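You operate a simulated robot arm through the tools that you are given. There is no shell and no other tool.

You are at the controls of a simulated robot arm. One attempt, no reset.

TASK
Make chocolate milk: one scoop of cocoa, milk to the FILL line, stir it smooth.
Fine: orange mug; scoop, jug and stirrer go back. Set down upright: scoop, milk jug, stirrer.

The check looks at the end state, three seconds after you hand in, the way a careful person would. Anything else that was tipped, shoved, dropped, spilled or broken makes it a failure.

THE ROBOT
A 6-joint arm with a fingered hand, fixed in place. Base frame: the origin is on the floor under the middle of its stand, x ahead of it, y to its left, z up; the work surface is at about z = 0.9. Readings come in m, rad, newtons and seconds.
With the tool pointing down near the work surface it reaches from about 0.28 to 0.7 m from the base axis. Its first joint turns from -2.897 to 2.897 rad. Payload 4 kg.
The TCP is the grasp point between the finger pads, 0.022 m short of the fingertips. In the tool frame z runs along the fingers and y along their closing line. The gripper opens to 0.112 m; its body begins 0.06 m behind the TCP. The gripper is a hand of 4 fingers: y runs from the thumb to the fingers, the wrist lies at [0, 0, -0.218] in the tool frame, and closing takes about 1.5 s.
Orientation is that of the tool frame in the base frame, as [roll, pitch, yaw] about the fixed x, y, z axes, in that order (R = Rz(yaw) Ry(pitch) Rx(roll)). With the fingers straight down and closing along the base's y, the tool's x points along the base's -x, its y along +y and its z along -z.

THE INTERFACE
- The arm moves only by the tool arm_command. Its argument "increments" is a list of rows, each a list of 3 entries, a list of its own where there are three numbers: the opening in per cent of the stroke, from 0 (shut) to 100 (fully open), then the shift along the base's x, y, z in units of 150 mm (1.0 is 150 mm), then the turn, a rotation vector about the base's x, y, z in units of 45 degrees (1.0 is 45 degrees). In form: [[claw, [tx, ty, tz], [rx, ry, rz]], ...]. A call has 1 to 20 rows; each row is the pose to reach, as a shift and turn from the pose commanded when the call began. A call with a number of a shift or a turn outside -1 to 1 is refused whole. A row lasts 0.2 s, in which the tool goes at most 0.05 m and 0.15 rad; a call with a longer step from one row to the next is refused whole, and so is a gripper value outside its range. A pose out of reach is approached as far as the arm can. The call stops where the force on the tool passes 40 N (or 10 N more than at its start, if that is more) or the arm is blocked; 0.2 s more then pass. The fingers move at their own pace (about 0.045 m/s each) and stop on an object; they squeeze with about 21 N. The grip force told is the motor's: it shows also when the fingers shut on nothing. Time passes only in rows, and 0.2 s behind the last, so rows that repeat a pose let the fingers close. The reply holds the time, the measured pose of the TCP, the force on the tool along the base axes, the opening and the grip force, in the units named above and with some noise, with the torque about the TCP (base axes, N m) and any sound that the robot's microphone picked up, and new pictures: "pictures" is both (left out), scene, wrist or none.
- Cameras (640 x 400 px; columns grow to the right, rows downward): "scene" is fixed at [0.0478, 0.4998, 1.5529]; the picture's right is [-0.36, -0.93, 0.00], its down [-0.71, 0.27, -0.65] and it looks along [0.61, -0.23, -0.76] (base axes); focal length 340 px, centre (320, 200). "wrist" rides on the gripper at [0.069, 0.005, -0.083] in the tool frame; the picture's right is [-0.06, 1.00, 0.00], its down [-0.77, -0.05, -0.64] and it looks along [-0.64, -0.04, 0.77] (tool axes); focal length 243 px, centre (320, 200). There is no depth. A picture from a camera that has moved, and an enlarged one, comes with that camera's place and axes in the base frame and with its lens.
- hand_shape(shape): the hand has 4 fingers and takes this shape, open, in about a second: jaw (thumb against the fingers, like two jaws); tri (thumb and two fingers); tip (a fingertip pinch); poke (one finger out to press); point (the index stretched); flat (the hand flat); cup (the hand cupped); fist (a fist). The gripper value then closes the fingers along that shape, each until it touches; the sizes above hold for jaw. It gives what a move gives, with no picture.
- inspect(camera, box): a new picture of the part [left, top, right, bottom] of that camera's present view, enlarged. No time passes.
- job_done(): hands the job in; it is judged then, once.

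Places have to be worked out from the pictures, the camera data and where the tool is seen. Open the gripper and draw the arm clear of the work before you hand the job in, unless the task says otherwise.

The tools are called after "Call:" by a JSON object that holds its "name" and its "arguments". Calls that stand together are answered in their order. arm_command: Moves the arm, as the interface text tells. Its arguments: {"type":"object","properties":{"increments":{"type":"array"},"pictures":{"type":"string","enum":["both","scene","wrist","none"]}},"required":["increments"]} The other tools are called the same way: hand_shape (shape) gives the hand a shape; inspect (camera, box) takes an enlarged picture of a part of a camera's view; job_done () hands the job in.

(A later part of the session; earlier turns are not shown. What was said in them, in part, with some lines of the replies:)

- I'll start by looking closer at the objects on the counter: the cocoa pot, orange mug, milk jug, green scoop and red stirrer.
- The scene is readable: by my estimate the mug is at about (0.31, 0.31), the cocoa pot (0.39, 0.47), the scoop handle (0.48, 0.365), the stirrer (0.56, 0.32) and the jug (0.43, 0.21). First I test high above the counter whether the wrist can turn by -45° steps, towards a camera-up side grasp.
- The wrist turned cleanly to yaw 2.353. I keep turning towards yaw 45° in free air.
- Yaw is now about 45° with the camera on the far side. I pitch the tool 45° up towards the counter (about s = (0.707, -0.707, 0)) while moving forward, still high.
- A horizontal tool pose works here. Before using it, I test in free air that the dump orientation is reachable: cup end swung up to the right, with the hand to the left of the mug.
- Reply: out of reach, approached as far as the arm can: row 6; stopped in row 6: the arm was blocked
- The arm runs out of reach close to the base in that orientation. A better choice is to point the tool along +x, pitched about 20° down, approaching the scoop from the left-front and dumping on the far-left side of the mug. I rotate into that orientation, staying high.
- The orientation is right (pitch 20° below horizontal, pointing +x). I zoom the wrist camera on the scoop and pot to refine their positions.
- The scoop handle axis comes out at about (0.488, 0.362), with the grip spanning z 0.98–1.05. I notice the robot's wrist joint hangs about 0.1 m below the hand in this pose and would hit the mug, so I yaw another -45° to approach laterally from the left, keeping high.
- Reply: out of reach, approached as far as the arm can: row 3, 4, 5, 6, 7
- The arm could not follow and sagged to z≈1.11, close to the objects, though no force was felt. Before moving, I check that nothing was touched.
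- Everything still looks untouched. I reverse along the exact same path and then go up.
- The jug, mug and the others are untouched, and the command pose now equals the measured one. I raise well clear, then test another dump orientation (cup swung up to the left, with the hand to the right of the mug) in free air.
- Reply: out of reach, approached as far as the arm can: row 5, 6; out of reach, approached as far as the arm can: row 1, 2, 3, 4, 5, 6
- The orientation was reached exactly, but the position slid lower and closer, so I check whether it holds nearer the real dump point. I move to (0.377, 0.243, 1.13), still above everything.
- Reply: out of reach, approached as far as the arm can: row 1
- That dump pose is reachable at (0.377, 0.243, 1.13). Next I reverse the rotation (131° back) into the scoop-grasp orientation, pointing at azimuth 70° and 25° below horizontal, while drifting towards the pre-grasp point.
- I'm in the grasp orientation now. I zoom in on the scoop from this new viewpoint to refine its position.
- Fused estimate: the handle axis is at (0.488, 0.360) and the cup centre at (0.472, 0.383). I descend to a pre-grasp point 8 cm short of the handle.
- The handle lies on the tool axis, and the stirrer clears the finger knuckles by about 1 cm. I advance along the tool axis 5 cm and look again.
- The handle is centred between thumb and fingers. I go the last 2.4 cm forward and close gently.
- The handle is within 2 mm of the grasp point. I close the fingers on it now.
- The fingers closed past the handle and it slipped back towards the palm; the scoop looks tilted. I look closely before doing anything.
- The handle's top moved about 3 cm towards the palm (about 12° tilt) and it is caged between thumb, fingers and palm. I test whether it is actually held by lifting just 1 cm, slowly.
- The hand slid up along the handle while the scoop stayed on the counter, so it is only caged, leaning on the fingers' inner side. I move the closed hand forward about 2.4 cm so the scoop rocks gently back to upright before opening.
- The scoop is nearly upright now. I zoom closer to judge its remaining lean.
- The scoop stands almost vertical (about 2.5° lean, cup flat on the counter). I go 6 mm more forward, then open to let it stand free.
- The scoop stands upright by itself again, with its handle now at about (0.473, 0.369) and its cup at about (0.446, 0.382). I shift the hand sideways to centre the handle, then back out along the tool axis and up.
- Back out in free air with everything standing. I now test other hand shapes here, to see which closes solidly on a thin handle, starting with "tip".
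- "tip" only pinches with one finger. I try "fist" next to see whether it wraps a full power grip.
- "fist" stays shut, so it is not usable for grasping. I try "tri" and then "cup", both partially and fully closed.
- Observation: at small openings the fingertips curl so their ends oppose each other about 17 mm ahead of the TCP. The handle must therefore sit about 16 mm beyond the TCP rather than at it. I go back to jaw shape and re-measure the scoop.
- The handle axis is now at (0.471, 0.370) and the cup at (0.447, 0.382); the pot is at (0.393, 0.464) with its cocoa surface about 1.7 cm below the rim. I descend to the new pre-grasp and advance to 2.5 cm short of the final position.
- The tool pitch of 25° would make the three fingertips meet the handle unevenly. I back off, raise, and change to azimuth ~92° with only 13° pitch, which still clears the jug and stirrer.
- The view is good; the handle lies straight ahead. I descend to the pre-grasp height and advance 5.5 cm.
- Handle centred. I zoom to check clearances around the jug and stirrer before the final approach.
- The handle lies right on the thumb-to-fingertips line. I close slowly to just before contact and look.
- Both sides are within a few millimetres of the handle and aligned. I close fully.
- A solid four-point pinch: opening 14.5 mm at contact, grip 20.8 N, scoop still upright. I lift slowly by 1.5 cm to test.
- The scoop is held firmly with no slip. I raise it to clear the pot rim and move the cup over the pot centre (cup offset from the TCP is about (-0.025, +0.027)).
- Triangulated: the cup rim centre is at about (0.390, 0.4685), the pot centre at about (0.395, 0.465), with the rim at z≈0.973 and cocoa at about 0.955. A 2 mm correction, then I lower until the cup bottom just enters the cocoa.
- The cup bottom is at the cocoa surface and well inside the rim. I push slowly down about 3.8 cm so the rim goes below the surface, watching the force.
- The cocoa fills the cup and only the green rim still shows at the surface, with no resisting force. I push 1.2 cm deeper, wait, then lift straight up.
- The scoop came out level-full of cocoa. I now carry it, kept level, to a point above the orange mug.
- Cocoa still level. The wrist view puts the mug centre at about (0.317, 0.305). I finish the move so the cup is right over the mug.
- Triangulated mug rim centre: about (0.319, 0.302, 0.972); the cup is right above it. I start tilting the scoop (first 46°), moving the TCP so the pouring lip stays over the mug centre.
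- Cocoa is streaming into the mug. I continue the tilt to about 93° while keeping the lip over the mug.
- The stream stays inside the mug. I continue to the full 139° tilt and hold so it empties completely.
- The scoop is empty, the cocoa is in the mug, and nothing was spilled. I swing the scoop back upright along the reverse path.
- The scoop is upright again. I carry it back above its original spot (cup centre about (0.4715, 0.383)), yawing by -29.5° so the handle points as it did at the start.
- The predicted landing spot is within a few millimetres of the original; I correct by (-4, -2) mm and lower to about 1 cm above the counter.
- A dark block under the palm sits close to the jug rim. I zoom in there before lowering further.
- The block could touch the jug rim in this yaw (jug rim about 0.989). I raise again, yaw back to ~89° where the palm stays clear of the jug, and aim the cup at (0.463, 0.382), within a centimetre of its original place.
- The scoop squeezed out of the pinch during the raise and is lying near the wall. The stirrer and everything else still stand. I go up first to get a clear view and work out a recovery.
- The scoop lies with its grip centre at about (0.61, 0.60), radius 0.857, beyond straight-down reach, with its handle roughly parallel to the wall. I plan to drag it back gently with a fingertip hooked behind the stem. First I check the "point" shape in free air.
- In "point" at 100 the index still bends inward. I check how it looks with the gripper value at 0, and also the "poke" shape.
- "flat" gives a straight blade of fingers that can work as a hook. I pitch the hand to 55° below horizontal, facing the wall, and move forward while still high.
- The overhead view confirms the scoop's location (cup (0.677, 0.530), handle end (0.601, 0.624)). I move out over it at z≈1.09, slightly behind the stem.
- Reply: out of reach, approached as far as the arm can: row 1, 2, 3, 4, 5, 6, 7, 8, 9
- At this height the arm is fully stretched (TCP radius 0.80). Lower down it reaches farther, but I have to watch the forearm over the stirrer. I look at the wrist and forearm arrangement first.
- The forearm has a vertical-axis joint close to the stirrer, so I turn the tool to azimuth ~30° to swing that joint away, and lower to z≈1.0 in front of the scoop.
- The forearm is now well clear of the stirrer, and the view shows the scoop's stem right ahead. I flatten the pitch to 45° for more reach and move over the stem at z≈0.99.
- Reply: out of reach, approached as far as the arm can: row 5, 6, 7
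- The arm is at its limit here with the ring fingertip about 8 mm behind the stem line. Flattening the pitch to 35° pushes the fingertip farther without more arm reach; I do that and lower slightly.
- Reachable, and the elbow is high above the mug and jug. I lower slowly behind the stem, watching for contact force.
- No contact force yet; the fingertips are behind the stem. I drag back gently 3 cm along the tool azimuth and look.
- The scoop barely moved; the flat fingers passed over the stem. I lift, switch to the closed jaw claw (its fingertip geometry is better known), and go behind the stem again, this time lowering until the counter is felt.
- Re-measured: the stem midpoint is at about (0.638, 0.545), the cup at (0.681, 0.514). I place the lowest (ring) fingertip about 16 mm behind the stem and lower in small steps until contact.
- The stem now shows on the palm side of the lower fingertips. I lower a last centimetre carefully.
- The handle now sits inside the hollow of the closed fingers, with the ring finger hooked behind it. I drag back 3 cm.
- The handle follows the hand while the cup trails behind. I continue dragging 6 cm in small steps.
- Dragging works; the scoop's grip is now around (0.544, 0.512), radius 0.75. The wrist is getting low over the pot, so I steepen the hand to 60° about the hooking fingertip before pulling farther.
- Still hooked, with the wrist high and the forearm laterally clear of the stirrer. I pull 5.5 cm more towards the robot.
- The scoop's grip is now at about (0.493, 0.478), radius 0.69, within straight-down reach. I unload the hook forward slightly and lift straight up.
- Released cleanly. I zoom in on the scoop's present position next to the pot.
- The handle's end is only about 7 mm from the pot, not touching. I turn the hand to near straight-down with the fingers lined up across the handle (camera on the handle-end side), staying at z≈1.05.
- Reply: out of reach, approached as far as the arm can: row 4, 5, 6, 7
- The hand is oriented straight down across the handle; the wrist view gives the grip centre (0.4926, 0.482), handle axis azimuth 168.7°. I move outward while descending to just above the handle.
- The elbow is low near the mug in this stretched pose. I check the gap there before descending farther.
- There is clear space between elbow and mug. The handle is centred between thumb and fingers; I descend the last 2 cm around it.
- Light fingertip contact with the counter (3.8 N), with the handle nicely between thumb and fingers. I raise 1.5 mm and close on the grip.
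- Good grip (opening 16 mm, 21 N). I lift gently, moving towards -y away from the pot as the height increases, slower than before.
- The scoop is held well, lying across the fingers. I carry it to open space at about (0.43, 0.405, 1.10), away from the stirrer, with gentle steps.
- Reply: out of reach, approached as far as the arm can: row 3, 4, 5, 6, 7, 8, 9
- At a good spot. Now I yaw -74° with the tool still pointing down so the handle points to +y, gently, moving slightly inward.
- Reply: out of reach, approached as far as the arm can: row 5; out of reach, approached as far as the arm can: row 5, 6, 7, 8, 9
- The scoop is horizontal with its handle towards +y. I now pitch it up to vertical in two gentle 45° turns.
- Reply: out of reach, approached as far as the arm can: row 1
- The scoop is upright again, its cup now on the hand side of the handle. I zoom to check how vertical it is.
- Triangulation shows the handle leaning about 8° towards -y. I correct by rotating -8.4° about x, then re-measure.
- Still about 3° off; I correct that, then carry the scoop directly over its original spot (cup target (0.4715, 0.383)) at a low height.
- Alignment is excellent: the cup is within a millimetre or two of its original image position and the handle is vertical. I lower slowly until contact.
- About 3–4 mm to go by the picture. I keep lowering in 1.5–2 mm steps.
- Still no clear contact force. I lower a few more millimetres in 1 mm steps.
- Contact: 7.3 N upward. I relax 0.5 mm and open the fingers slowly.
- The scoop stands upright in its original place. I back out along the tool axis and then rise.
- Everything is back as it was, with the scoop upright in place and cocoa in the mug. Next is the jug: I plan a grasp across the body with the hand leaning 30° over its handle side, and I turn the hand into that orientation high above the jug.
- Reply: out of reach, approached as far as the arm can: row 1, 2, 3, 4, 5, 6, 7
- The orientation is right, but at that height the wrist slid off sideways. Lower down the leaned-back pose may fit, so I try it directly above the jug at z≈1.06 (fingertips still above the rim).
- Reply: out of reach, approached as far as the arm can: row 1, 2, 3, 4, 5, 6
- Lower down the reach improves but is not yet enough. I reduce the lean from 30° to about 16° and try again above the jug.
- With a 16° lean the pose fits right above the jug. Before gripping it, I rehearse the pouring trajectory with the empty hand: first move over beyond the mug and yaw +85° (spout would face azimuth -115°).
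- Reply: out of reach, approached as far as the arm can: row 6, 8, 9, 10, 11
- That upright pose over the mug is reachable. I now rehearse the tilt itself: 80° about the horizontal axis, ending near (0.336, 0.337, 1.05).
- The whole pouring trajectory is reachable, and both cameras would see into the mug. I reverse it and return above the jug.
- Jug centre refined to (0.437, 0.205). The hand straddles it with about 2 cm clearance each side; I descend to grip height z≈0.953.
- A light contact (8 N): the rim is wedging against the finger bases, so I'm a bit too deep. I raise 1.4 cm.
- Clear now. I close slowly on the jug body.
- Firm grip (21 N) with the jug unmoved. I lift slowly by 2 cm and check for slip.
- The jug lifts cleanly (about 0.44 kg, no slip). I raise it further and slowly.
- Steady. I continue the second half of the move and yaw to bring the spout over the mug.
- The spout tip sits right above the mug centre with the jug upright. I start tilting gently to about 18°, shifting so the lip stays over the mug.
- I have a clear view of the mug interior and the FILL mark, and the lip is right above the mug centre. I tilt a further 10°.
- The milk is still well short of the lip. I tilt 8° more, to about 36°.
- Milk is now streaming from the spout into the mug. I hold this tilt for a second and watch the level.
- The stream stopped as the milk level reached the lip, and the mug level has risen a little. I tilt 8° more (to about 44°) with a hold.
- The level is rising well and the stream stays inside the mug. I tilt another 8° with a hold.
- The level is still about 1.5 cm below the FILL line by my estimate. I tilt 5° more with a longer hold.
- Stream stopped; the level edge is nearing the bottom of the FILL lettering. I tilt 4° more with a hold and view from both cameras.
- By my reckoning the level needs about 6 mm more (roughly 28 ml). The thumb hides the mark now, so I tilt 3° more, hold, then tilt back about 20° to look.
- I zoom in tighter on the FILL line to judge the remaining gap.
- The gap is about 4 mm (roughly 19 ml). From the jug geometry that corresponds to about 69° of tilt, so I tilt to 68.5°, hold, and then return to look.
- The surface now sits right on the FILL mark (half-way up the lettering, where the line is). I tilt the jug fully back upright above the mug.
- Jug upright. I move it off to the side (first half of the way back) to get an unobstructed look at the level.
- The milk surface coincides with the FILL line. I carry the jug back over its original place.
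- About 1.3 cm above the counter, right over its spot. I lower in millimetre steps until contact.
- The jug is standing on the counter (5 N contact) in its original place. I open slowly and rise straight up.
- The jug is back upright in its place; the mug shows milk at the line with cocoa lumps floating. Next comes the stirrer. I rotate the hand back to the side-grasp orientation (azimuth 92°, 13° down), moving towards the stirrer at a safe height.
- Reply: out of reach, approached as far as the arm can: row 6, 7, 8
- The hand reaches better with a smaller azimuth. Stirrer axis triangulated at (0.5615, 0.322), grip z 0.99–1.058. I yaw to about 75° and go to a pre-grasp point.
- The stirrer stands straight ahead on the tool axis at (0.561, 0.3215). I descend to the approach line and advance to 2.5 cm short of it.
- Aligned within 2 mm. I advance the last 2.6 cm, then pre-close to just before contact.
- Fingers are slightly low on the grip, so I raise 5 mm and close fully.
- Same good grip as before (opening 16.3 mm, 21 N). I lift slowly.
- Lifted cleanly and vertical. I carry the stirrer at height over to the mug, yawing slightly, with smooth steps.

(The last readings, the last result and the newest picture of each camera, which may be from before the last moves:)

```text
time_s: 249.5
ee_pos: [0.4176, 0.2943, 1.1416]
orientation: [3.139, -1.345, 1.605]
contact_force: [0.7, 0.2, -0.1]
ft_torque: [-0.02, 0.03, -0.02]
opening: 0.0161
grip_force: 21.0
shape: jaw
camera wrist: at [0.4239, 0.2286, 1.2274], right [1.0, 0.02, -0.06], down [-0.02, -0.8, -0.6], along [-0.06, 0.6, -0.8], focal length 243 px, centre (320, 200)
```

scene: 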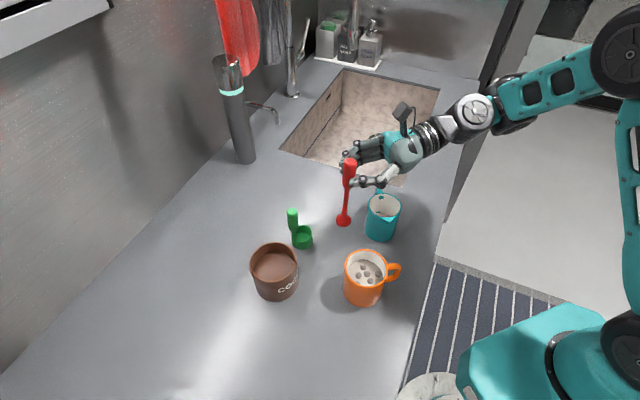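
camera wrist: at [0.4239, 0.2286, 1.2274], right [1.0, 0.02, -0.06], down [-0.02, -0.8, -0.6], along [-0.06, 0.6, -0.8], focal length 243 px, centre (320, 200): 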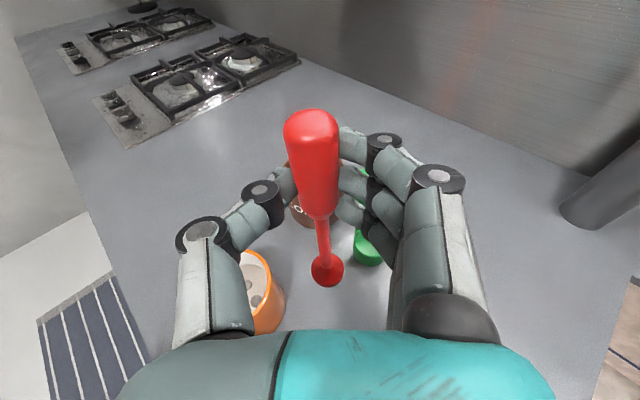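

Halfway there and steady. I continue to right above the mug centre.

Call:
{"name": "arm_command", "arguments": {"increments": [[3, [-0.06, 0, 0], [0, 0, 0]], [3, [-0.15, -0.005, 0], [0, 0, 0]], [3, [-0.25, -0.01, 0], [0, 0, 0]], [3, [-0.35, -0.015, 0], [0, 0, 0]], [3, [-0.45, -0.02, 0], [0, 0, 0]], [3, [-0.55, -0.025, 0], [0, 0, 0]], [3, [-0.62, -0.03, 0], [0, 0, 0]], [3, [-0.66, -0.03, 0], [0, 0, 0]], [3, [-0.66, -0.03, 0], [0, 0, 0]]], "pictures": "both"}}

Call:
{"name": "inspect", "arguments": {"camera": "scene", "box": [310, 180, 430, 320]}}

Call:
{"name": "inspect", "arguments": {"camera": "wrist", "box": [220, 100, 420, 330]}}

```text
time_s: 251.5
ee_pos: [0.3178, 0.2887, 1.1426]
orientation: [3.138, -1.345, 1.605]
contact_force: [-0.5, -0.2, -0.9]
ft_torque: [0.0, 0.0, -0.01]
opening: 0.016
grip_force: 21.1
shape: jaw
camera wrist: at [0.3251, 0.2227, 1.228], right [1.0, 0.02, -0.06], down [-0.02, -0.8, -0.6], along [-0.06, 0.6, -0.8], focal length 243 px, centre (320, 200)
```

scene: 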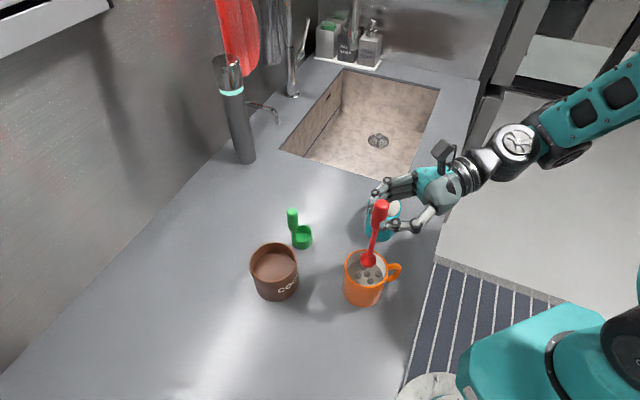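
wrist: 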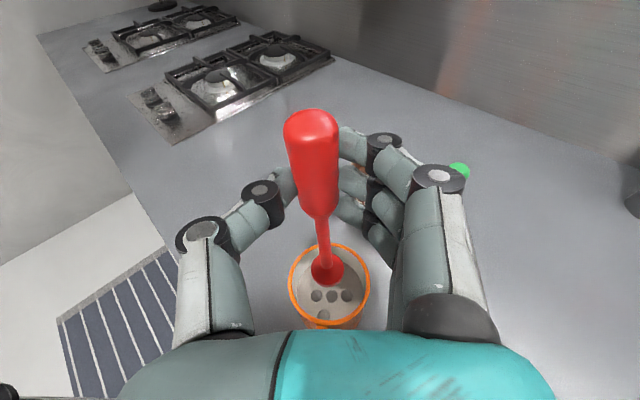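

```text
2.86 times, centred on (370, 250) of scene
camera zoom: at [0.0478, 0.4998, 1.5529], right [-0.36, -0.93, 0.0], down [-0.71, 0.27, -0.65], along [0.61, -0.23, -0.76], focal length 972 px, centre (177, 57)
```

zoom: 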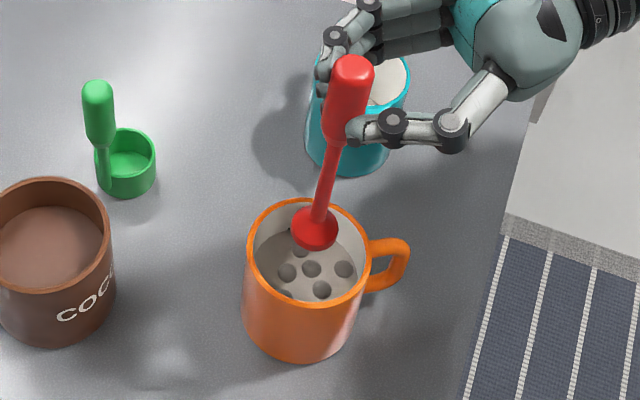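

```text
1.74 times, centred on (320, 215) of wrist
camera zoom: at [0.3251, 0.2227, 1.228], right [1.0, 0.02, -0.06], down [-0.02, -0.8, -0.6], along [-0.06, 0.6, -0.8], focal length 422 px, centre (320, 174)
```

zoom: 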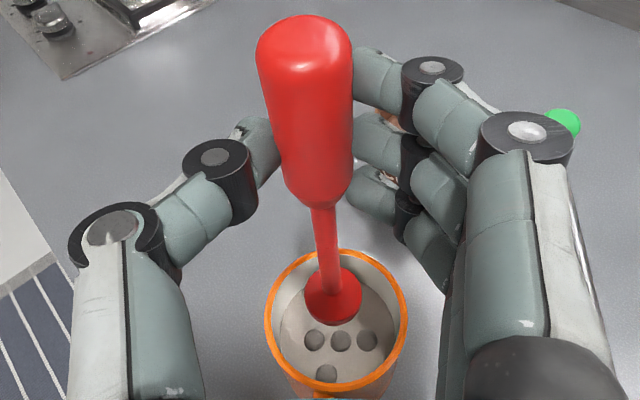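

The stirring head is centred over the mug to within 2 mm. I lower it slowly into the milk to about 2 cm above the mug floor.

Call:
{"name": "arm_command", "arguments": {"increments": [[3, [0, 0, -0.06], [0, 0, 0]], [3, [0, 0, -0.13], [0, 0, 0]], [3, [0, 0, -0.2], [0, 0, 0]], [3, [0, 0, -0.27], [0, 0, 0]], [3, [0, 0, -0.34], [0, 0, 0]], [3, [0, 0, -0.41], [0, 0, 0]], [3, [0, 0, -0.48], [0, 0, 0]], [3, [0, 0, -0.54], [0, 0, 0]], [3, [0, 0, -0.58], [0, 0, 0]], [3, [0, 0, -0.58], [0, 0, 0]]], "pictures": "both"}}

Call:
{"name": "inspect", "arguments": {"camera": "scene", "box": [330, 220, 410, 310]}}

```text
time_s: 253.7
ee_pos: [0.3181, 0.2887, 1.0558]
orientation: [3.138, -1.345, 1.609]
contact_force: [0.6, 0.1, -0.5]
ft_torque: [0.0, 0.04, 0.01]
opening: 0.0162
grip_force: 21.2
shape: jaw
camera wrist: at [0.3259, 0.2229, 1.1412], right [1.0, 0.02, -0.06], down [-0.02, -0.8, -0.6], along [-0.06, 0.6, -0.8], focal length 243 px, centre (320, 200)
```

scene: 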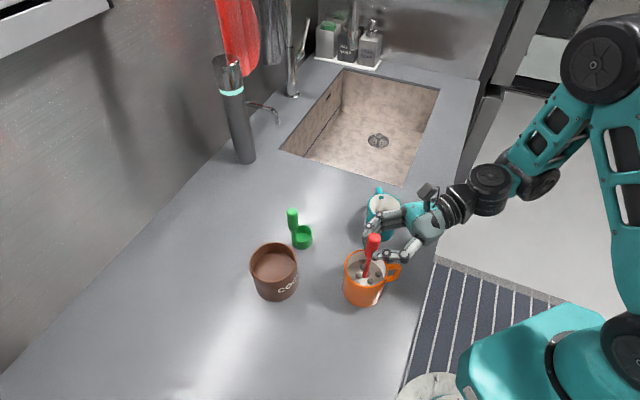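
wrist: 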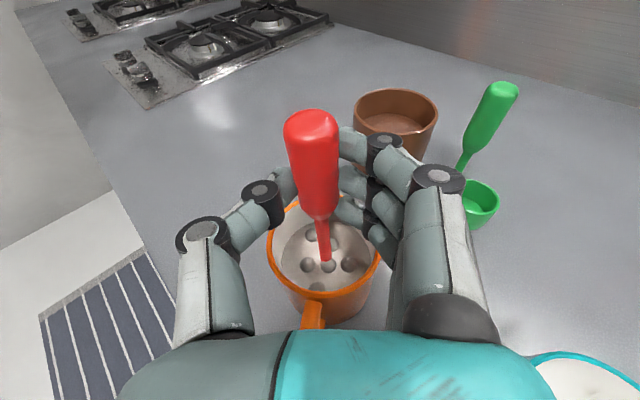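

```text
4.44 times, centred on (370, 265) of scene
camera zoom: at [0.0478, 0.4998, 1.5529], right [-0.36, -0.93, 0.0], down [-0.71, 0.27, -0.65], along [0.61, -0.23, -0.76], focal length 1511 px, centre (98, -89)
```

zoom: 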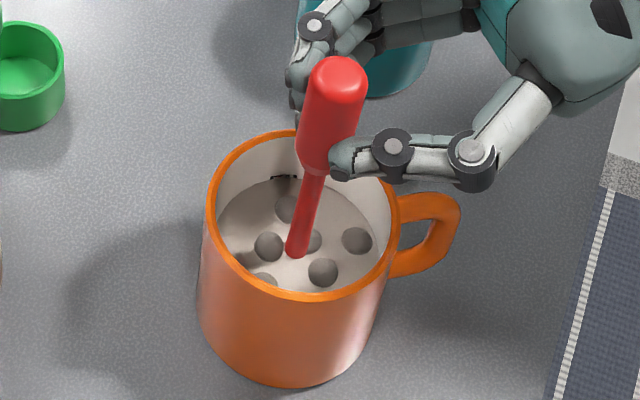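

The stirrer is in the drink with its head submerged. I start stirring: two turns with a 12 mm radius, watching forces.

Call:
{"name": "arm_command", "arguments": {"increments": [[3, [0.05, 0, 0], [0, 0, 0]], [3, [0.08, 0, 0], [0, 0, 0]], [3, [0.057, 0.057, 0], [0, 0, 0]], [3, [0, 0.08, 0], [0, 0, 0]], [3, [-0.057, 0.057, 0], [0, 0, 0]], [3, [-0.08, 0, 0], [0, 0, 0]], [3, [-0.057, -0.057, 0], [0, 0, 0]], [3, [0, -0.08, 0], [0, 0, 0]], [3, [0.057, -0.057, 0], [0, 0, 0]], [3, [0.08, 0, 0], [0, 0, 0]], [3, [0.057, 0.057, 0], [0, 0, 0]], [3, [0, 0.08, 0], [0, 0, 0]], [3, [-0.057, 0.057, 0], [0, 0, 0]], [3, [-0.08, 0, 0], [0, 0, 0]], [3, [-0.057, -0.057, 0], [0, 0, 0]], [3, [0, -0.08, 0], [0, 0, 0]], [3, [0.057, -0.057, 0], [0, 0, 0]], [3, [0.08, 0, 0], [0, 0, 0]], [3, [0.04, 0, 0], [0, 0, 0]], [3, [0, 0, 0], [0, 0, 0]]], "pictures": "none"}}

Call:
{"name": "inspect", "arguments": {"camera": "scene", "box": [330, 220, 410, 310]}}

```text
time_s: 257.9
ee_pos: [0.3178, 0.2889, 1.0557]
orientation: [3.139, -1.347, 1.608]
contact_force: [0.3, -1.0, -0.6]
ft_torque: [-0.02, 0.01, 0.01]
opening: 0.0158
grip_force: 21.1
shape: jaw
```

```text
4.44 times, centred on (370, 265) of scene
camera zoom: at [0.0478, 0.4998, 1.5529], right [-0.36, -0.93, 0.0], down [-0.71, 0.27, -0.65], along [0.61, -0.23, -0.76], focal length 1511 px, centre (98, -89)
```

zoom: 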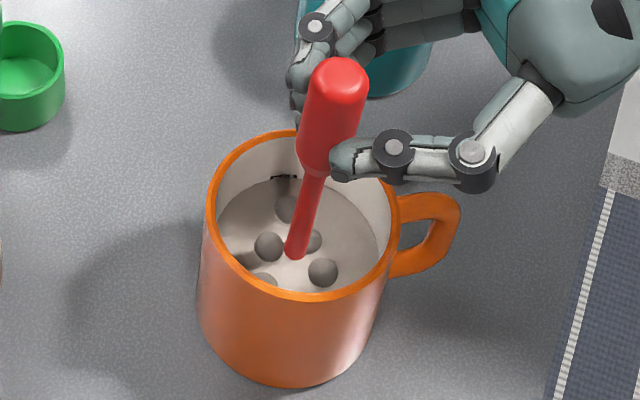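

One lump has dissolved. I keep stirring a bit faster with three turns per call.

Call:
{"name": "arm_command", "arguments": {"increments": [[3, [0.087, 0, 0], [0, 0, 0]], [3, [0.0435, 0.0753, 0], [0, 0, 0]], [3, [-0.0435, 0.0753, 0], [0, 0, 0]], [3, [-0.087, 0, 0], [0, 0, 0]], [3, [-0.0435, -0.0753, 0], [0, 0, 0]], [3, [0.0435, -0.0753, 0], [0, 0, 0]], [3, [0.087, 0, 0], [0, 0, 0]], [3, [0.0435, 0.0753, 0], [0, 0, 0]], [3, [-0.0435, 0.0753, 0], [0, 0, 0]], [3, [-0.087, 0, 0], [0, 0, 0]], [3, [-0.0435, -0.0753, 0], [0, 0, 0]], [3, [0.0435, -0.0753, 0], [0, 0, 0]], [3, [0.087, 0, 0], [0, 0, 0]], [3, [0.0435, 0.0753, 0], [0, 0, 0]], [3, [-0.0435, 0.0753, 0], [0, 0, 0]], [3, [-0.087, 0, 0], [0, 0, 0]], [3, [-0.0435, -0.0753, 0], [0, 0, 0]], [3, [0.0435, -0.0753, 0], [0, 0, 0]], [3, [0.087, 0, 0], [0, 0, 0]], [3, [0, 0, 0], [0, 0, 0]]], "pictures": "none"}}

Call:
{"name": "inspect", "arguments": {"camera": "scene", "box": [330, 220, 410, 310]}}

```text
time_s: 262.1
ee_pos: [0.3178, 0.2899, 1.0537]
orientation: [3.139, -1.345, 1.606]
contact_force: [-0.5, -0.3, -0.3]
ft_torque: [0.02, 0.03, 0.01]
opening: 0.016
grip_force: 21.0
shape: jaw
```

```text
4.44 times, centred on (370, 265) of scene
camera zoom: at [0.0478, 0.4998, 1.5529], right [-0.36, -0.93, 0.0], down [-0.71, 0.27, -0.65], along [0.61, -0.23, -0.76], focal length 1511 px, centre (98, -89)
```

zoom: 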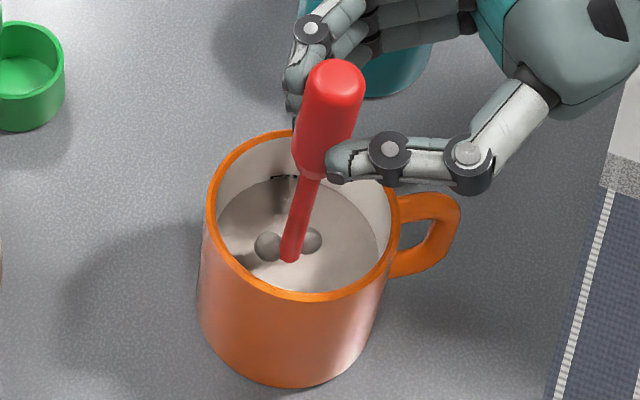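

Only two lumps remain visible. I stir three more turns.

Call:
{"name": "arm_command", "arguments": {"increments": [[3, [0.087, 0, 0], [0, 0, 0]], [3, [0.0435, 0.0753, 0], [0, 0, 0]], [3, [-0.0435, 0.0753, 0], [0, 0, 0]], [3, [-0.087, 0, 0], [0, 0, 0]], [3, [-0.0435, -0.0753, 0], [0, 0, 0]], [3, [0.0435, -0.0753, 0], [0, 0, 0]], [3, [0.087, 0, 0], [0, 0, 0]], [3, [0.0435, 0.0753, 0], [0, 0, 0]], [3, [-0.0435, 0.0753, 0], [0, 0, 0]], [3, [-0.087, 0, 0], [0, 0, 0]], [3, [-0.0435, -0.0753, 0], [0, 0, 0]], [3, [0.0435, -0.0753, 0], [0, 0, 0]], [3, [0.087, 0, 0], [0, 0, 0]], [3, [0.0435, 0.0753, 0], [0, 0, 0]], [3, [-0.0435, 0.0753, 0], [0, 0, 0]], [3, [-0.087, 0, 0], [0, 0, 0]], [3, [-0.0435, -0.0753, 0], [0, 0, 0]], [3, [0.0435, -0.0753, 0], [0, 0, 0]], [3, [0.087, 0, 0], [0, 0, 0]], [3, [0, 0, 0], [0, 0, 0]]], "pictures": "none"}}

Call:
{"name": "inspect", "arguments": {"camera": "scene", "box": [330, 220, 410, 310]}}

Call:
{"name": "inspect", "arguments": {"camera": "wrist", "box": [220, 150, 420, 330]}}

```text
time_s: 266.3
ee_pos: [0.3174, 0.2887, 1.0558]
orientation: [3.137, -1.347, 1.605]
contact_force: [-1.0, 0.2, -0.4]
ft_torque: [-0.02, -0.04, -0.03]
opening: 0.0158
grip_force: 21.1
shape: jaw
```

```text
4.44 times, centred on (370, 265) of scene
camera zoom: at [0.0478, 0.4998, 1.5529], right [-0.36, -0.93, 0.0], down [-0.71, 0.27, -0.65], along [0.61, -0.23, -0.76], focal length 1511 px, centre (98, -89)
```

zoom: 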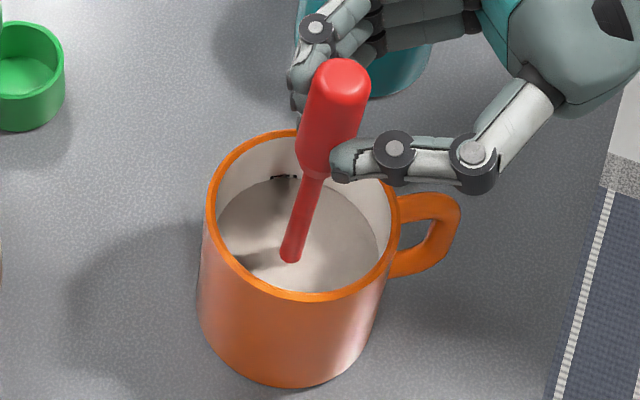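

```text
2.22 times, centred on (320, 240) of wrist
camera zoom: at [0.3249, 0.2227, 1.1409], right [1.0, 0.02, -0.06], down [-0.02, -0.8, -0.6], along [-0.06, 0.6, -0.8], focal length 539 px, centre (320, 111)
```

zoom: 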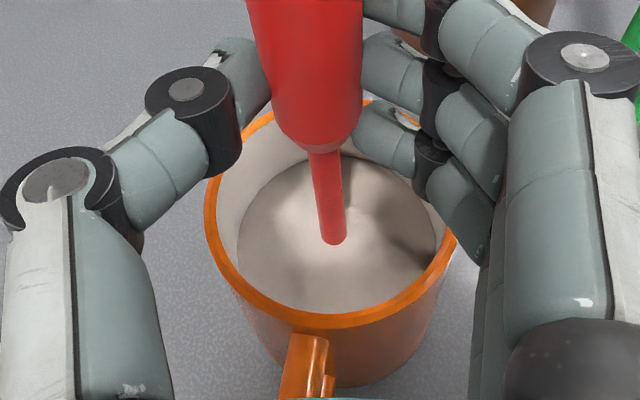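

All lumps are gone and the drink looks uniform. I give it three more turns for good measure.

Call:
{"name": "arm_command", "arguments": {"increments": [[3, [0.087, 0, 0], [0, 0, 0]], [3, [0.0435, 0.0753, 0], [0, 0, 0]], [3, [-0.0435, 0.0753, 0], [0, 0, 0]], [3, [-0.087, 0, 0], [0, 0, 0]], [3, [-0.0435, -0.0753, 0], [0, 0, 0]], [3, [0.0435, -0.0753, 0], [0, 0, 0]], [3, [0.087, 0, 0], [0, 0, 0]], [3, [0.0435, 0.0753, 0], [0, 0, 0]], [3, [-0.0435, 0.0753, 0], [0, 0, 0]], [3, [-0.087, 0, 0], [0, 0, 0]], [3, [-0.0435, -0.0753, 0], [0, 0, 0]], [3, [0.0435, -0.0753, 0], [0, 0, 0]], [3, [0.087, 0, 0], [0, 0, 0]], [3, [0.0435, 0.0753, 0], [0, 0, 0]], [3, [-0.0435, 0.0753, 0], [0, 0, 0]], [3, [-0.087, 0, 0], [0, 0, 0]], [3, [-0.0435, -0.0753, 0], [0, 0, 0]], [3, [0.0435, -0.0753, 0], [0, 0, 0]], [3, [0.05, 0, 0], [0, 0, 0]], [3, [0, 0, 0], [0, 0, 0]]], "pictures": "none"}}

Call:
{"name": "inspect", "arguments": {"camera": "scene", "box": [345, 248, 395, 288]}}

```text
time_s: 270.5
ee_pos: [0.3183, 0.2896, 1.0558]
orientation: [3.137, -1.346, 1.608]
contact_force: [-0.5, 0.3, -1.7]
ft_torque: [-0.04, -0.01, 0.02]
opening: 0.0159
grip_force: 21.3
shape: jaw
```

```text
10.00 times, centred on (370, 268) of scene
camera zoom: at [0.0478, 0.4998, 1.5529], right [-0.36, -0.93, 0.0], down [-0.71, 0.27, -0.65], along [0.61, -0.23, -0.76], focal length 3401 px, centre (-180, -480)
```

zoom: 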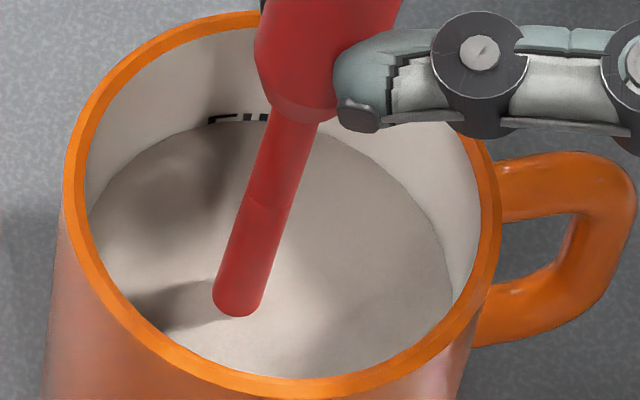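

Smooth and level at the line. I withdraw the stirrer straight up slowly and pause over the mug to let it drip.

Call:
{"name": "arm_command", "arguments": {"increments": [[3, [0, 0, 0.05], [0, 0, 0]], [3, [0, 0, 0.11], [0, 0, 0]], [3, [0, 0, 0.18], [0, 0, 0]], [3, [0, 0, 0.25], [0, 0, 0]], [3, [0, 0, 0.32], [0, 0, 0]], [3, [0, 0, 0.36], [0, 0, 0]], [3, [0, 0, 0.36], [0, 0, 0]], [3, [0, 0, 0.36], [0, 0, 0]], [3, [0, 0, 0.36], [0, 0, 0]], [3, [0, 0, 0.36], [0, 0, 0]], [3, [0, 0, 0.36], [0, 0, 0]], [3, [0, 0, 0.42], [0, 0, 0]], [3, [0, 0, 0.5], [0, 0, 0]], [3, [0, 0, 0.58], [0, 0, 0]], [3, [0, 0, 0.58], [0, 0, 0]], [3, [0, 0, 0.58], [0, 0, 0]], [3, [0, 0, 0.58], [0, 0, 0]], [3, [0, 0, 0.58], [0, 0, 0]]], "pictures": "both"}}

Call:
{"name": "inspect", "arguments": {"camera": "scene", "box": [310, 180, 430, 320]}}

```text
time_s: 274.3
ee_pos: [0.3185, 0.2895, 1.1417]
orientation: [3.138, -1.346, 1.607]
contact_force: [0.0, 0.6, -0.4]
ft_torque: [-0.01, 0.02, -0.01]
opening: 0.0159
grip_force: 20.8
shape: jaw
camera wrist: at [0.3258, 0.2234, 1.2275], right [1.0, 0.02, -0.06], down [-0.02, -0.8, -0.6], along [-0.06, 0.6, -0.8], focal length 243 px, centre (320, 200)
```

scene: 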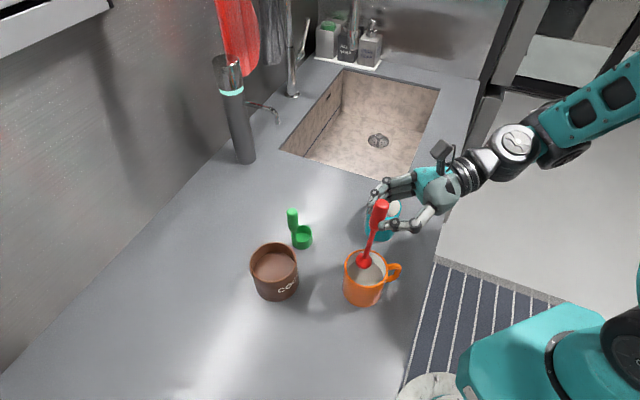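
wrist: 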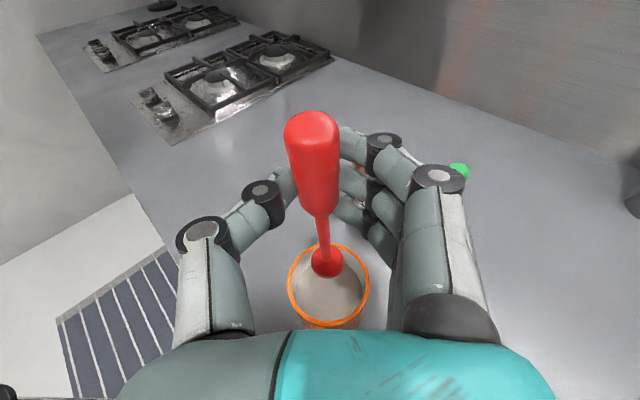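

```text
2.86 times, centred on (370, 250) of scene
camera zoom: at [0.0478, 0.4998, 1.5529], right [-0.36, -0.93, 0.0], down [-0.71, 0.27, -0.65], along [0.61, -0.23, -0.76], focal length 972 px, centre (177, 57)
```

zoom: 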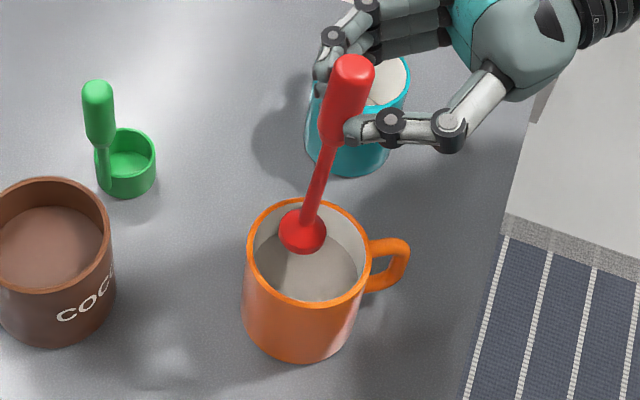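

The chocolate milk is uniform. The stirrer has tilted about 5° in the grip during stirring, so I correct that while carrying it back towards its place.

Call:
{"name": "arm_command", "arguments": {"increments": [[3, [0.01, 0, 0], [-0.03, -0.001, 0]], [3, [0.05, 0, 0], [-0.06, -0.002, 0]], [3, [0.12, 0.005, 0], [-0.09, -0.003, 0]], [3, [0.2, 0.01, 0], [-0.109, -0.004, 0]], [3, [0.29, 0.015, 0], [-0.109, -0.004, 0]], [3, [0.38, 0.02, 0], [-0.109, -0.004, 0]], [3, [0.47, 0.025, 0], [-0.109, -0.004, 0]], [3, [0.55, 0.03, 0], [-0.109, -0.004, 0]], [3, [0.62, 0.03, 0], [-0.109, -0.004, 0]], [3, [0.66, 0.03, 0], [-0.109, -0.004, 0]]], "pictures": "none"}}

Call:
{"name": "arm_command", "arguments": {"increments": [[3, [0.04, 0.005, 0], [0, 0, 0]], [3, [0.11, 0.01, 0], [0, 0, -0.03]], [3, [0.19, 0.02, 0], [0, 0, -0.07]], [3, [0.28, 0.03, 0], [0, 0, -0.11]], [3, [0.37, 0.04, 0], [0, 0, -0.15]], [3, [0.46, 0.05, 0], [0, 0, -0.19]], [3, [0.55, 0.06, 0], [0, 0, -0.23]], [3, [0.64, 0.07, 0], [0, 0, -0.27]], [3, [0.73, 0.08, 0], [0, 0, -0.31]], [3, [0.82, 0.09, -0.03], [0, 0, -0.35]], [3, [0.89, 0.1, -0.08], [0, 0, -0.367]], [3, [0.93, 0.1, -0.15], [0, 0, -0.367]], [3, [0.93, 0.1, -0.22], [0, 0, -0.367]], [3, [0.93, 0.1, -0.3], [0, 0, -0.367]], [3, [0.93, 0.1, -0.38], [0, 0, -0.367]], [3, [0.93, 0.1, -0.43], [0, 0, -0.367]], [3, [0.93, 0.1, -0.43], [0, 0, -0.367]]], "pictures": "both"}}

Call:
{"name": "inspect", "arguments": {"camera": "scene", "box": [270, 110, 370, 230]}}

Call:
{"name": "inspect", "arguments": {"camera": "wrist", "box": [220, 80, 420, 300]}}

```text
time_s: 276.5
ee_pos: [0.418, 0.293, 1.1436]
orientation: [3.139, -1.261, 1.607]
contact_force: [-0.1, 0.0, -0.2]
ft_torque: [-0.03, 0.01, -0.02]
opening: 0.016
grip_force: 21.8
shape: jaw
```

```text
time_s: 280.1
ee_pos: [0.5573, 0.3108, 1.0776]
orientation: [3.138, -1.259, 1.317]
contact_force: [0.2, 0.5, -0.1]
ft_torque: [-0.02, 0.02, 0.0]
opening: 0.0158
grip_force: 20.9
shape: jaw
camera wrist: at [0.547, 0.252, 1.1681], right [0.96, -0.27, -0.06], down [-0.26, -0.81, -0.53], along [0.1, 0.53, -0.84], focal length 243 px, centre (320, 200)
```

scene: 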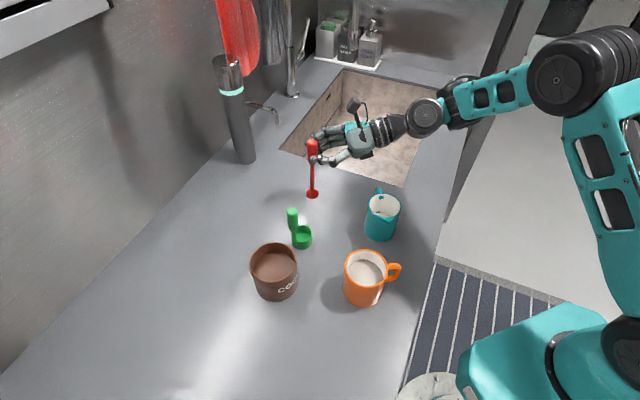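
wrist: 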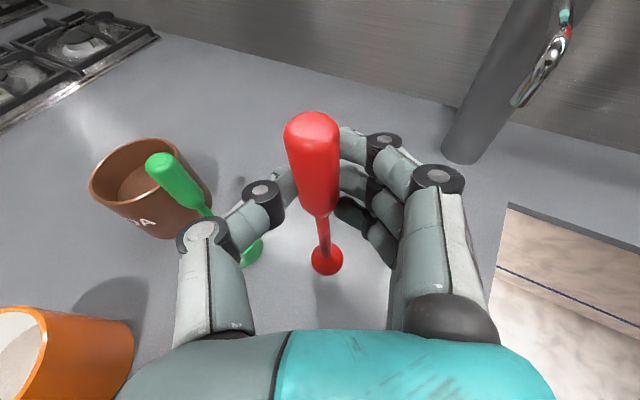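

```text
3.33 times, centred on (320, 170) of scene
camera zoom: at [0.0478, 0.4998, 1.5529], right [-0.36, -0.93, 0.0], down [-0.71, 0.27, -0.65], along [0.61, -0.23, -0.76], focal length 1134 px, centre (320, 300)
```

zoom: 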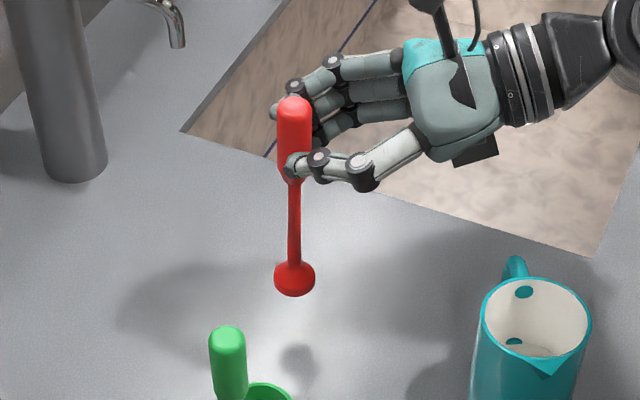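

```text
1.82 times, centred on (320, 190) of wrist
camera zoom: at [0.547, 0.252, 1.1681], right [0.96, -0.27, -0.06], down [-0.26, -0.81, -0.53], along [0.1, 0.53, -0.84], focal length 441 px, centre (320, 218)
```

zoom: 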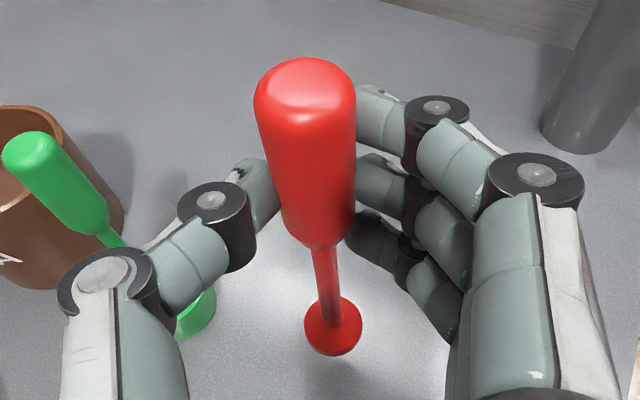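

The stirrer is vertical within about 1° and over its original spot; I shift 4 mm and lower to just above the counter.

Call:
{"name": "arm_command", "arguments": {"increments": [[3, [0, -0.027, -0.06], [0, 0, 0]], [3, [0, -0.027, -0.12], [0, 0, 0]], [3, [0, -0.027, -0.18], [0, 0, 0]], [3, [0, -0.027, -0.23], [0, 0, 0]], [3, [0, -0.027, -0.25], [0, 0, 0]], [3, [0, -0.027, -0.25], [0, 0, 0]]], "pictures": "none"}}

Call:
{"name": "inspect", "arguments": {"camera": "scene", "box": [270, 140, 350, 260]}}

```text
time_s: 281.5
ee_pos: [0.5576, 0.3034, 1.0405]
orientation: [3.136, -1.261, 1.32]
contact_force: [-0.8, 0.3, 0.4]
ft_torque: [-0.01, -0.02, 0.01]
opening: 0.016
grip_force: 20.7
shape: jaw
```

```text
3.33 times, centred on (310, 200) of scene
camera zoom: at [0.0478, 0.4998, 1.5529], right [-0.36, -0.93, 0.0], down [-0.71, 0.27, -0.65], along [0.61, -0.23, -0.76], focal length 1134 px, centre (353, 200)
```

zoom: 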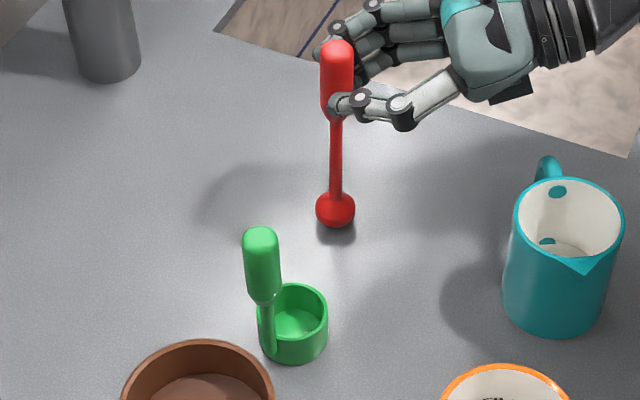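

Nearly there: the head sits about 8 mm above its original image position. I lower in small steps until contact.

Call:
{"name": "arm_command", "arguments": {"increments": [[3, [0, 0, -0.015], [0, 0, 0]], [3, [0, 0, -0.03], [0, 0, 0]], [3, [0, 0, -0.04], [0, 0, 0]], [3, [0, 0, -0.04], [0, 0, 0]]], "pictures": "none"}}

Call:
{"name": "arm_command", "arguments": {"increments": [[3, [0, 0, -0.007], [0, 0, 0]], [3, [0, 0, -0.013], [0, 0, 0]], [3, [0, 0, -0.013], [0, 0, 0]]], "pictures": "none"}}

Call:
{"name": "inspect", "arguments": {"camera": "scene", "box": [270, 140, 350, 260]}}

```text
time_s: 282.5
ee_pos: [0.5563, 0.3055, 1.0355]
orientation: [3.135, -1.261, 1.32]
contact_force: [-0.2, 0.4, 0.0]
ft_torque: [-0.01, -0.01, 0.01]
opening: 0.0159
grip_force: 21.3
shape: jaw
```

```text
time_s: 283.3
ee_pos: [0.5565, 0.3045, 1.0349]
orientation: [3.136, -1.262, 1.321]
contact_force: [0.7, 0.4, 7.0]
ft_torque: [0.08, -0.01, 0.0]
opening: 0.0157
grip_force: 20.2
shape: jaw
```

```text
3.33 times, centred on (310, 200) of scene
camera zoom: at [0.0478, 0.4998, 1.5529], right [-0.36, -0.93, 0.0], down [-0.71, 0.27, -0.65], along [0.61, -0.23, -0.76], focal length 1134 px, centre (353, 200)
```

zoom: 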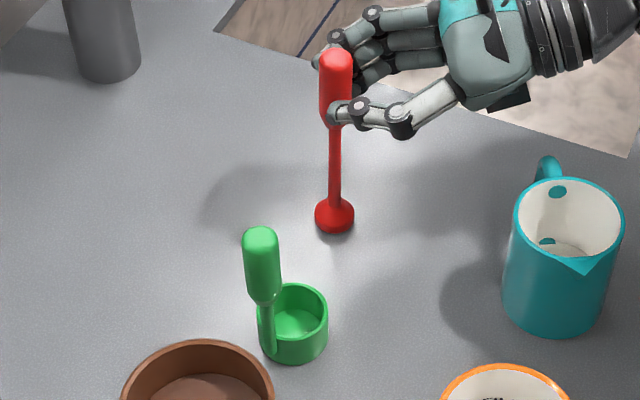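

Contact (7 N), and the stirrer's foot is exactly at its original image position, upright. I relax slightly and open slowly.

Call:
{"name": "arm_command", "arguments": {"increments": [[3, [0, 0, 0.005], [0, 0, 0]], [10, [0, 0, 0.005], [0, 0, 0]], [14, [0, 0, 0.005], [0, 0, 0]], [18, [0, 0, 0.005], [0, 0, 0]], [22, [0, 0, 0.005], [0, 0, 0]], [28, [0, 0, 0.005], [0, 0, 0]], [34, [0, 0, 0.005], [0, 0, 0]], [40, [0, 0, 0.005], [0, 0, 0]], [46, [0, 0, 0.005], [0, 0, 0]], [46, [0, 0, 0.005], [0, 0, 0]]], "pictures": "none"}}

Call:
{"name": "inspect", "arguments": {"camera": "scene", "box": [270, 140, 350, 260]}}

Call:
{"name": "inspect", "arguments": {"camera": "wrist", "box": [200, 70, 460, 290]}}

```text
time_s: 285.5
ee_pos: [0.5569, 0.3058, 1.0342]
orientation: [3.137, -1.261, 1.32]
contact_force: [0.0, 0.5, -0.1]
ft_torque: [0.01, 0.0, 0.03]
opening: 0.0512
grip_force: 0.0
shape: jaw
```

```text
3.33 times, centred on (310, 200) of scene
camera zoom: at [0.0478, 0.4998, 1.5529], right [-0.36, -0.93, 0.0], down [-0.71, 0.27, -0.65], along [0.61, -0.23, -0.76], focal length 1134 px, centre (353, 200)
```

zoom: 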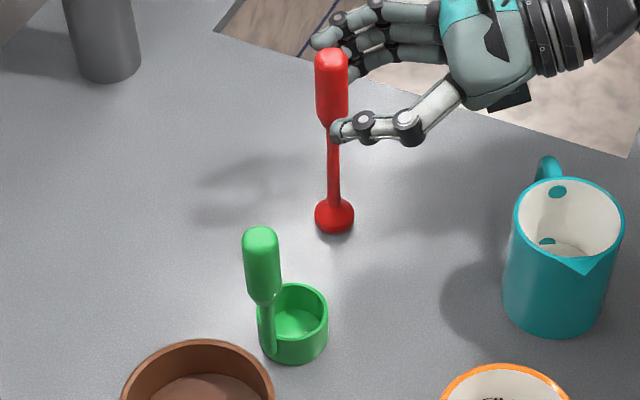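

```text
1.82 times, centred on (330, 180) of wrist
camera zoom: at [0.547, 0.247, 1.1246], right [0.96, -0.27, -0.06], down [-0.26, -0.81, -0.53], along [0.1, 0.53, -0.84], focal length 441 px, centre (302, 236)
```

zoom: 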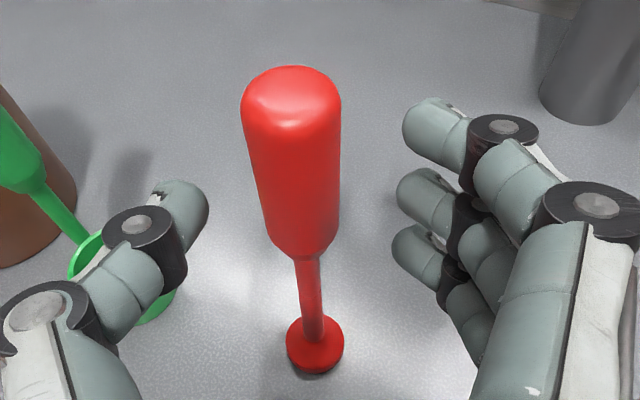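

The stirrer stands freely. I back out along the tool axis, then rise and draw the arm clear.

Call:
{"name": "arm_command", "arguments": {"increments": [[48, [-0.035, -0.138, 0.045], [0, 0, 0]], [48, [-0.07, -0.276, 0.09], [0, 0, 0]], [48, [-0.105, -0.415, 0.14], [0, 0, 0]], [48, [-0.14, -0.553, 0.2], [0, 0, 0]], [48, [-0.16, -0.62, 0.35], [0, 0, 0]], [48, [-0.16, -0.65, 0.55], [0, 0, 0]], [48, [-0.16, -0.68, 0.75], [0, 0, 0]], [48, [-0.16, -0.7, 0.95], [0, 0, 0]], [48, [-0.16, -0.7, 1.0], [0, 0, 0]]], "pictures": "both"}}

Call:
{"name": "inspect", "arguments": {"camera": "scene", "box": [230, 140, 430, 320]}}

```text
time_s: 287.5
ee_pos: [0.5324, 0.1984, 1.1838]
orientation: [3.137, -1.261, 1.318]
contact_force: [-0.2, 0.2, -0.4]
ft_torque: [-0.01, 0.01, 0.0]
opening: 0.0529
grip_force: 0.1
shape: jaw
camera wrist: at [0.5223, 0.1418, 1.2748], right [0.96, -0.27, -0.06], down [-0.26, -0.81, -0.53], along [0.1, 0.53, -0.84], focal length 243 px, centre (320, 200)
```

scene: 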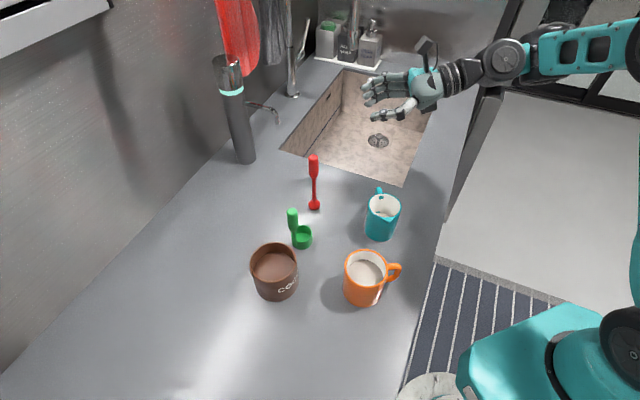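
wrist: 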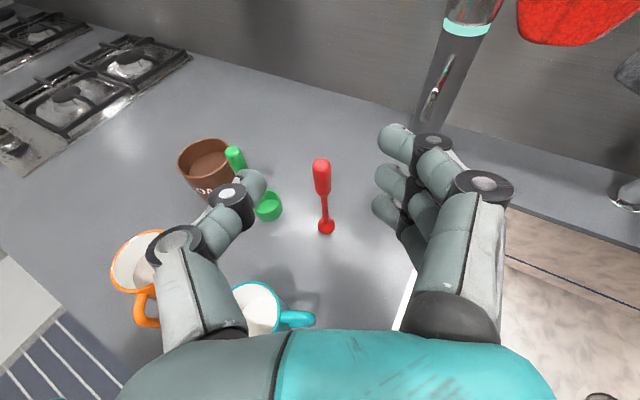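

```text
2.22 times, centred on (330, 230) of scene
camera zoom: at [0.0478, 0.4998, 1.5529], right [-0.36, -0.93, 0.0], down [-0.71, 0.27, -0.65], along [0.61, -0.23, -0.76], focal length 756 px, centre (298, 133)
```

zoom: 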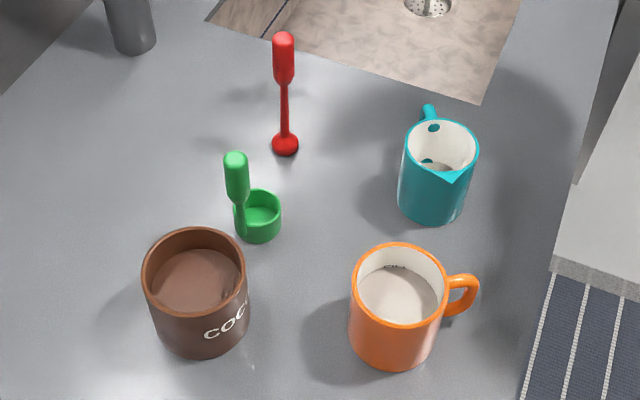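

Everything stands in its place. I take a close look at the drink's smoothness and level, and at the counter for spills.

Call:
{"name": "inspect", "arguments": {"camera": "scene", "box": [345, 248, 395, 288]}}

Call:
{"name": "inspect", "arguments": {"camera": "scene", "box": [240, 200, 420, 330]}}

Call:
{"name": "inspect", "arguments": {"camera": "scene", "box": [270, 140, 350, 260]}}

```text
10.00 times, centred on (370, 268) of scene
camera zoom: at [0.0478, 0.4998, 1.5529], right [-0.36, -0.93, 0.0], down [-0.71, 0.27, -0.65], along [0.61, -0.23, -0.76], focal length 3401 px, centre (-180, -480)
```

zoom: 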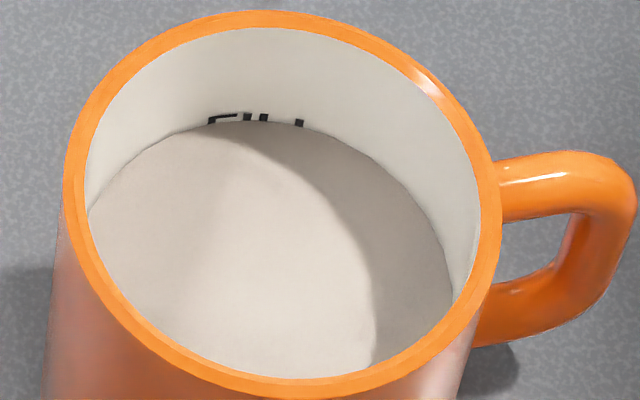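

```text
3.08 times, centred on (330, 265) of scene
camera zoom: at [0.0478, 0.4998, 1.5529], right [-0.36, -0.93, 0.0], down [-0.71, 0.27, -0.65], along [0.61, -0.23, -0.76], focal length 1046 px, centre (289, 0)
```

zoom: 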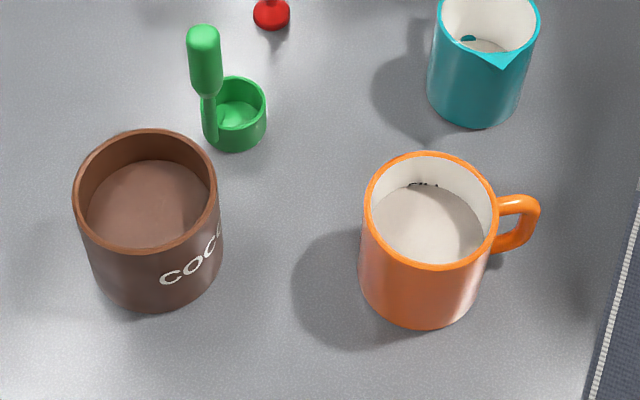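

```text
3.33 times, centred on (310, 200) of scene
camera zoom: at [0.0478, 0.4998, 1.5529], right [-0.36, -0.93, 0.0], down [-0.71, 0.27, -0.65], along [0.61, -0.23, -0.76], focal length 1134 px, centre (353, 200)
```

zoom: 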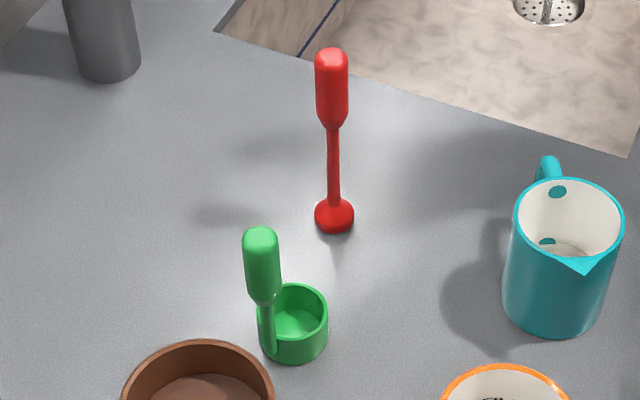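

The drink is smooth and exactly at the FILL line, the counter is clean, and all tools are upright in place. I open the hand fully and draw the arm away from the work area.

Call:
{"name": "arm_command", "arguments": {"increments": [[60, [-0.03, -0.1, 0.1], [0, 0, 0]], [75, [-0.06, -0.25, 0.2], [0, 0, 0]], [90, [-0.1, -0.4, 0.3], [0, 0, 0]], [100, [-0.15, -0.55, 0.4], [0, 0, 0]], [100, [-0.2, -0.7, 0.45], [0, 0, 0]], [100, [-0.25, -0.85, 0.5], [0, 0, 0]], [100, [-0.3, -1.0, 0.5], [0, 0, 0]], [100, [-0.3, -1.0, 0.5], [0, 0, 0]]], "pictures": "scene"}}

```text
time_s: 289.3
ee_pos: [0.4892, 0.1143, 1.219]
orientation: [3.127, -1.255, 1.32]
contact_force: [0.5, -0.8, 0.8]
ft_torque: [-0.02, 0.01, -0.04]
opening: 0.1116
grip_force: 0.1
shape: jaw
out of reach, approached as far as the arm can: row 4, 5, 6, 7, 8
```

scene: 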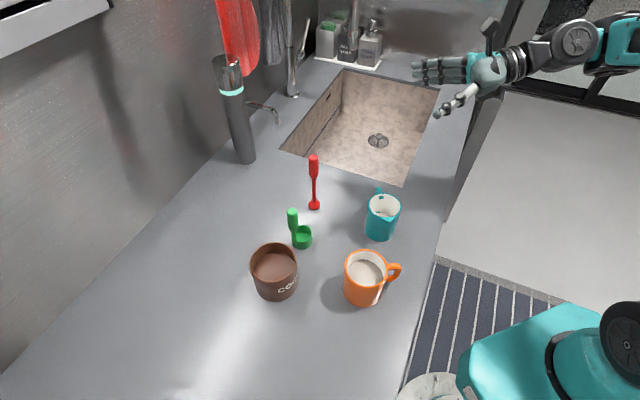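

The arm is well clear with the hand open. The mug is filled to the line and stirred smooth, and the scoop, jug and stirrer stand upright in their places. I hand in the job.

Call:
{"name": "job_done", "arguments": {}}

```text
The job is handed in.
```

The chocolate milk is made and handed in: one scoop of cocoa and milk up to the FILL line, in the orange mug. I stirred until the cocoa lumps were gone and the drink looked even.

- **Tools:** The scoop, milk jug and stirrer are back at their original spots, standing upright. The scoop's handle now points a different way than it did at the start.
- **One drop on the way:** The empty scoop slipped from the fingers on its way back and slid towards the wall. I pulled it back within reach, picked it up again and set it down in its place.
- **Counter:** The last pictures show no spills, and the pot, mug and jug stand where they were. The hand is open and the arm is clear of the work.
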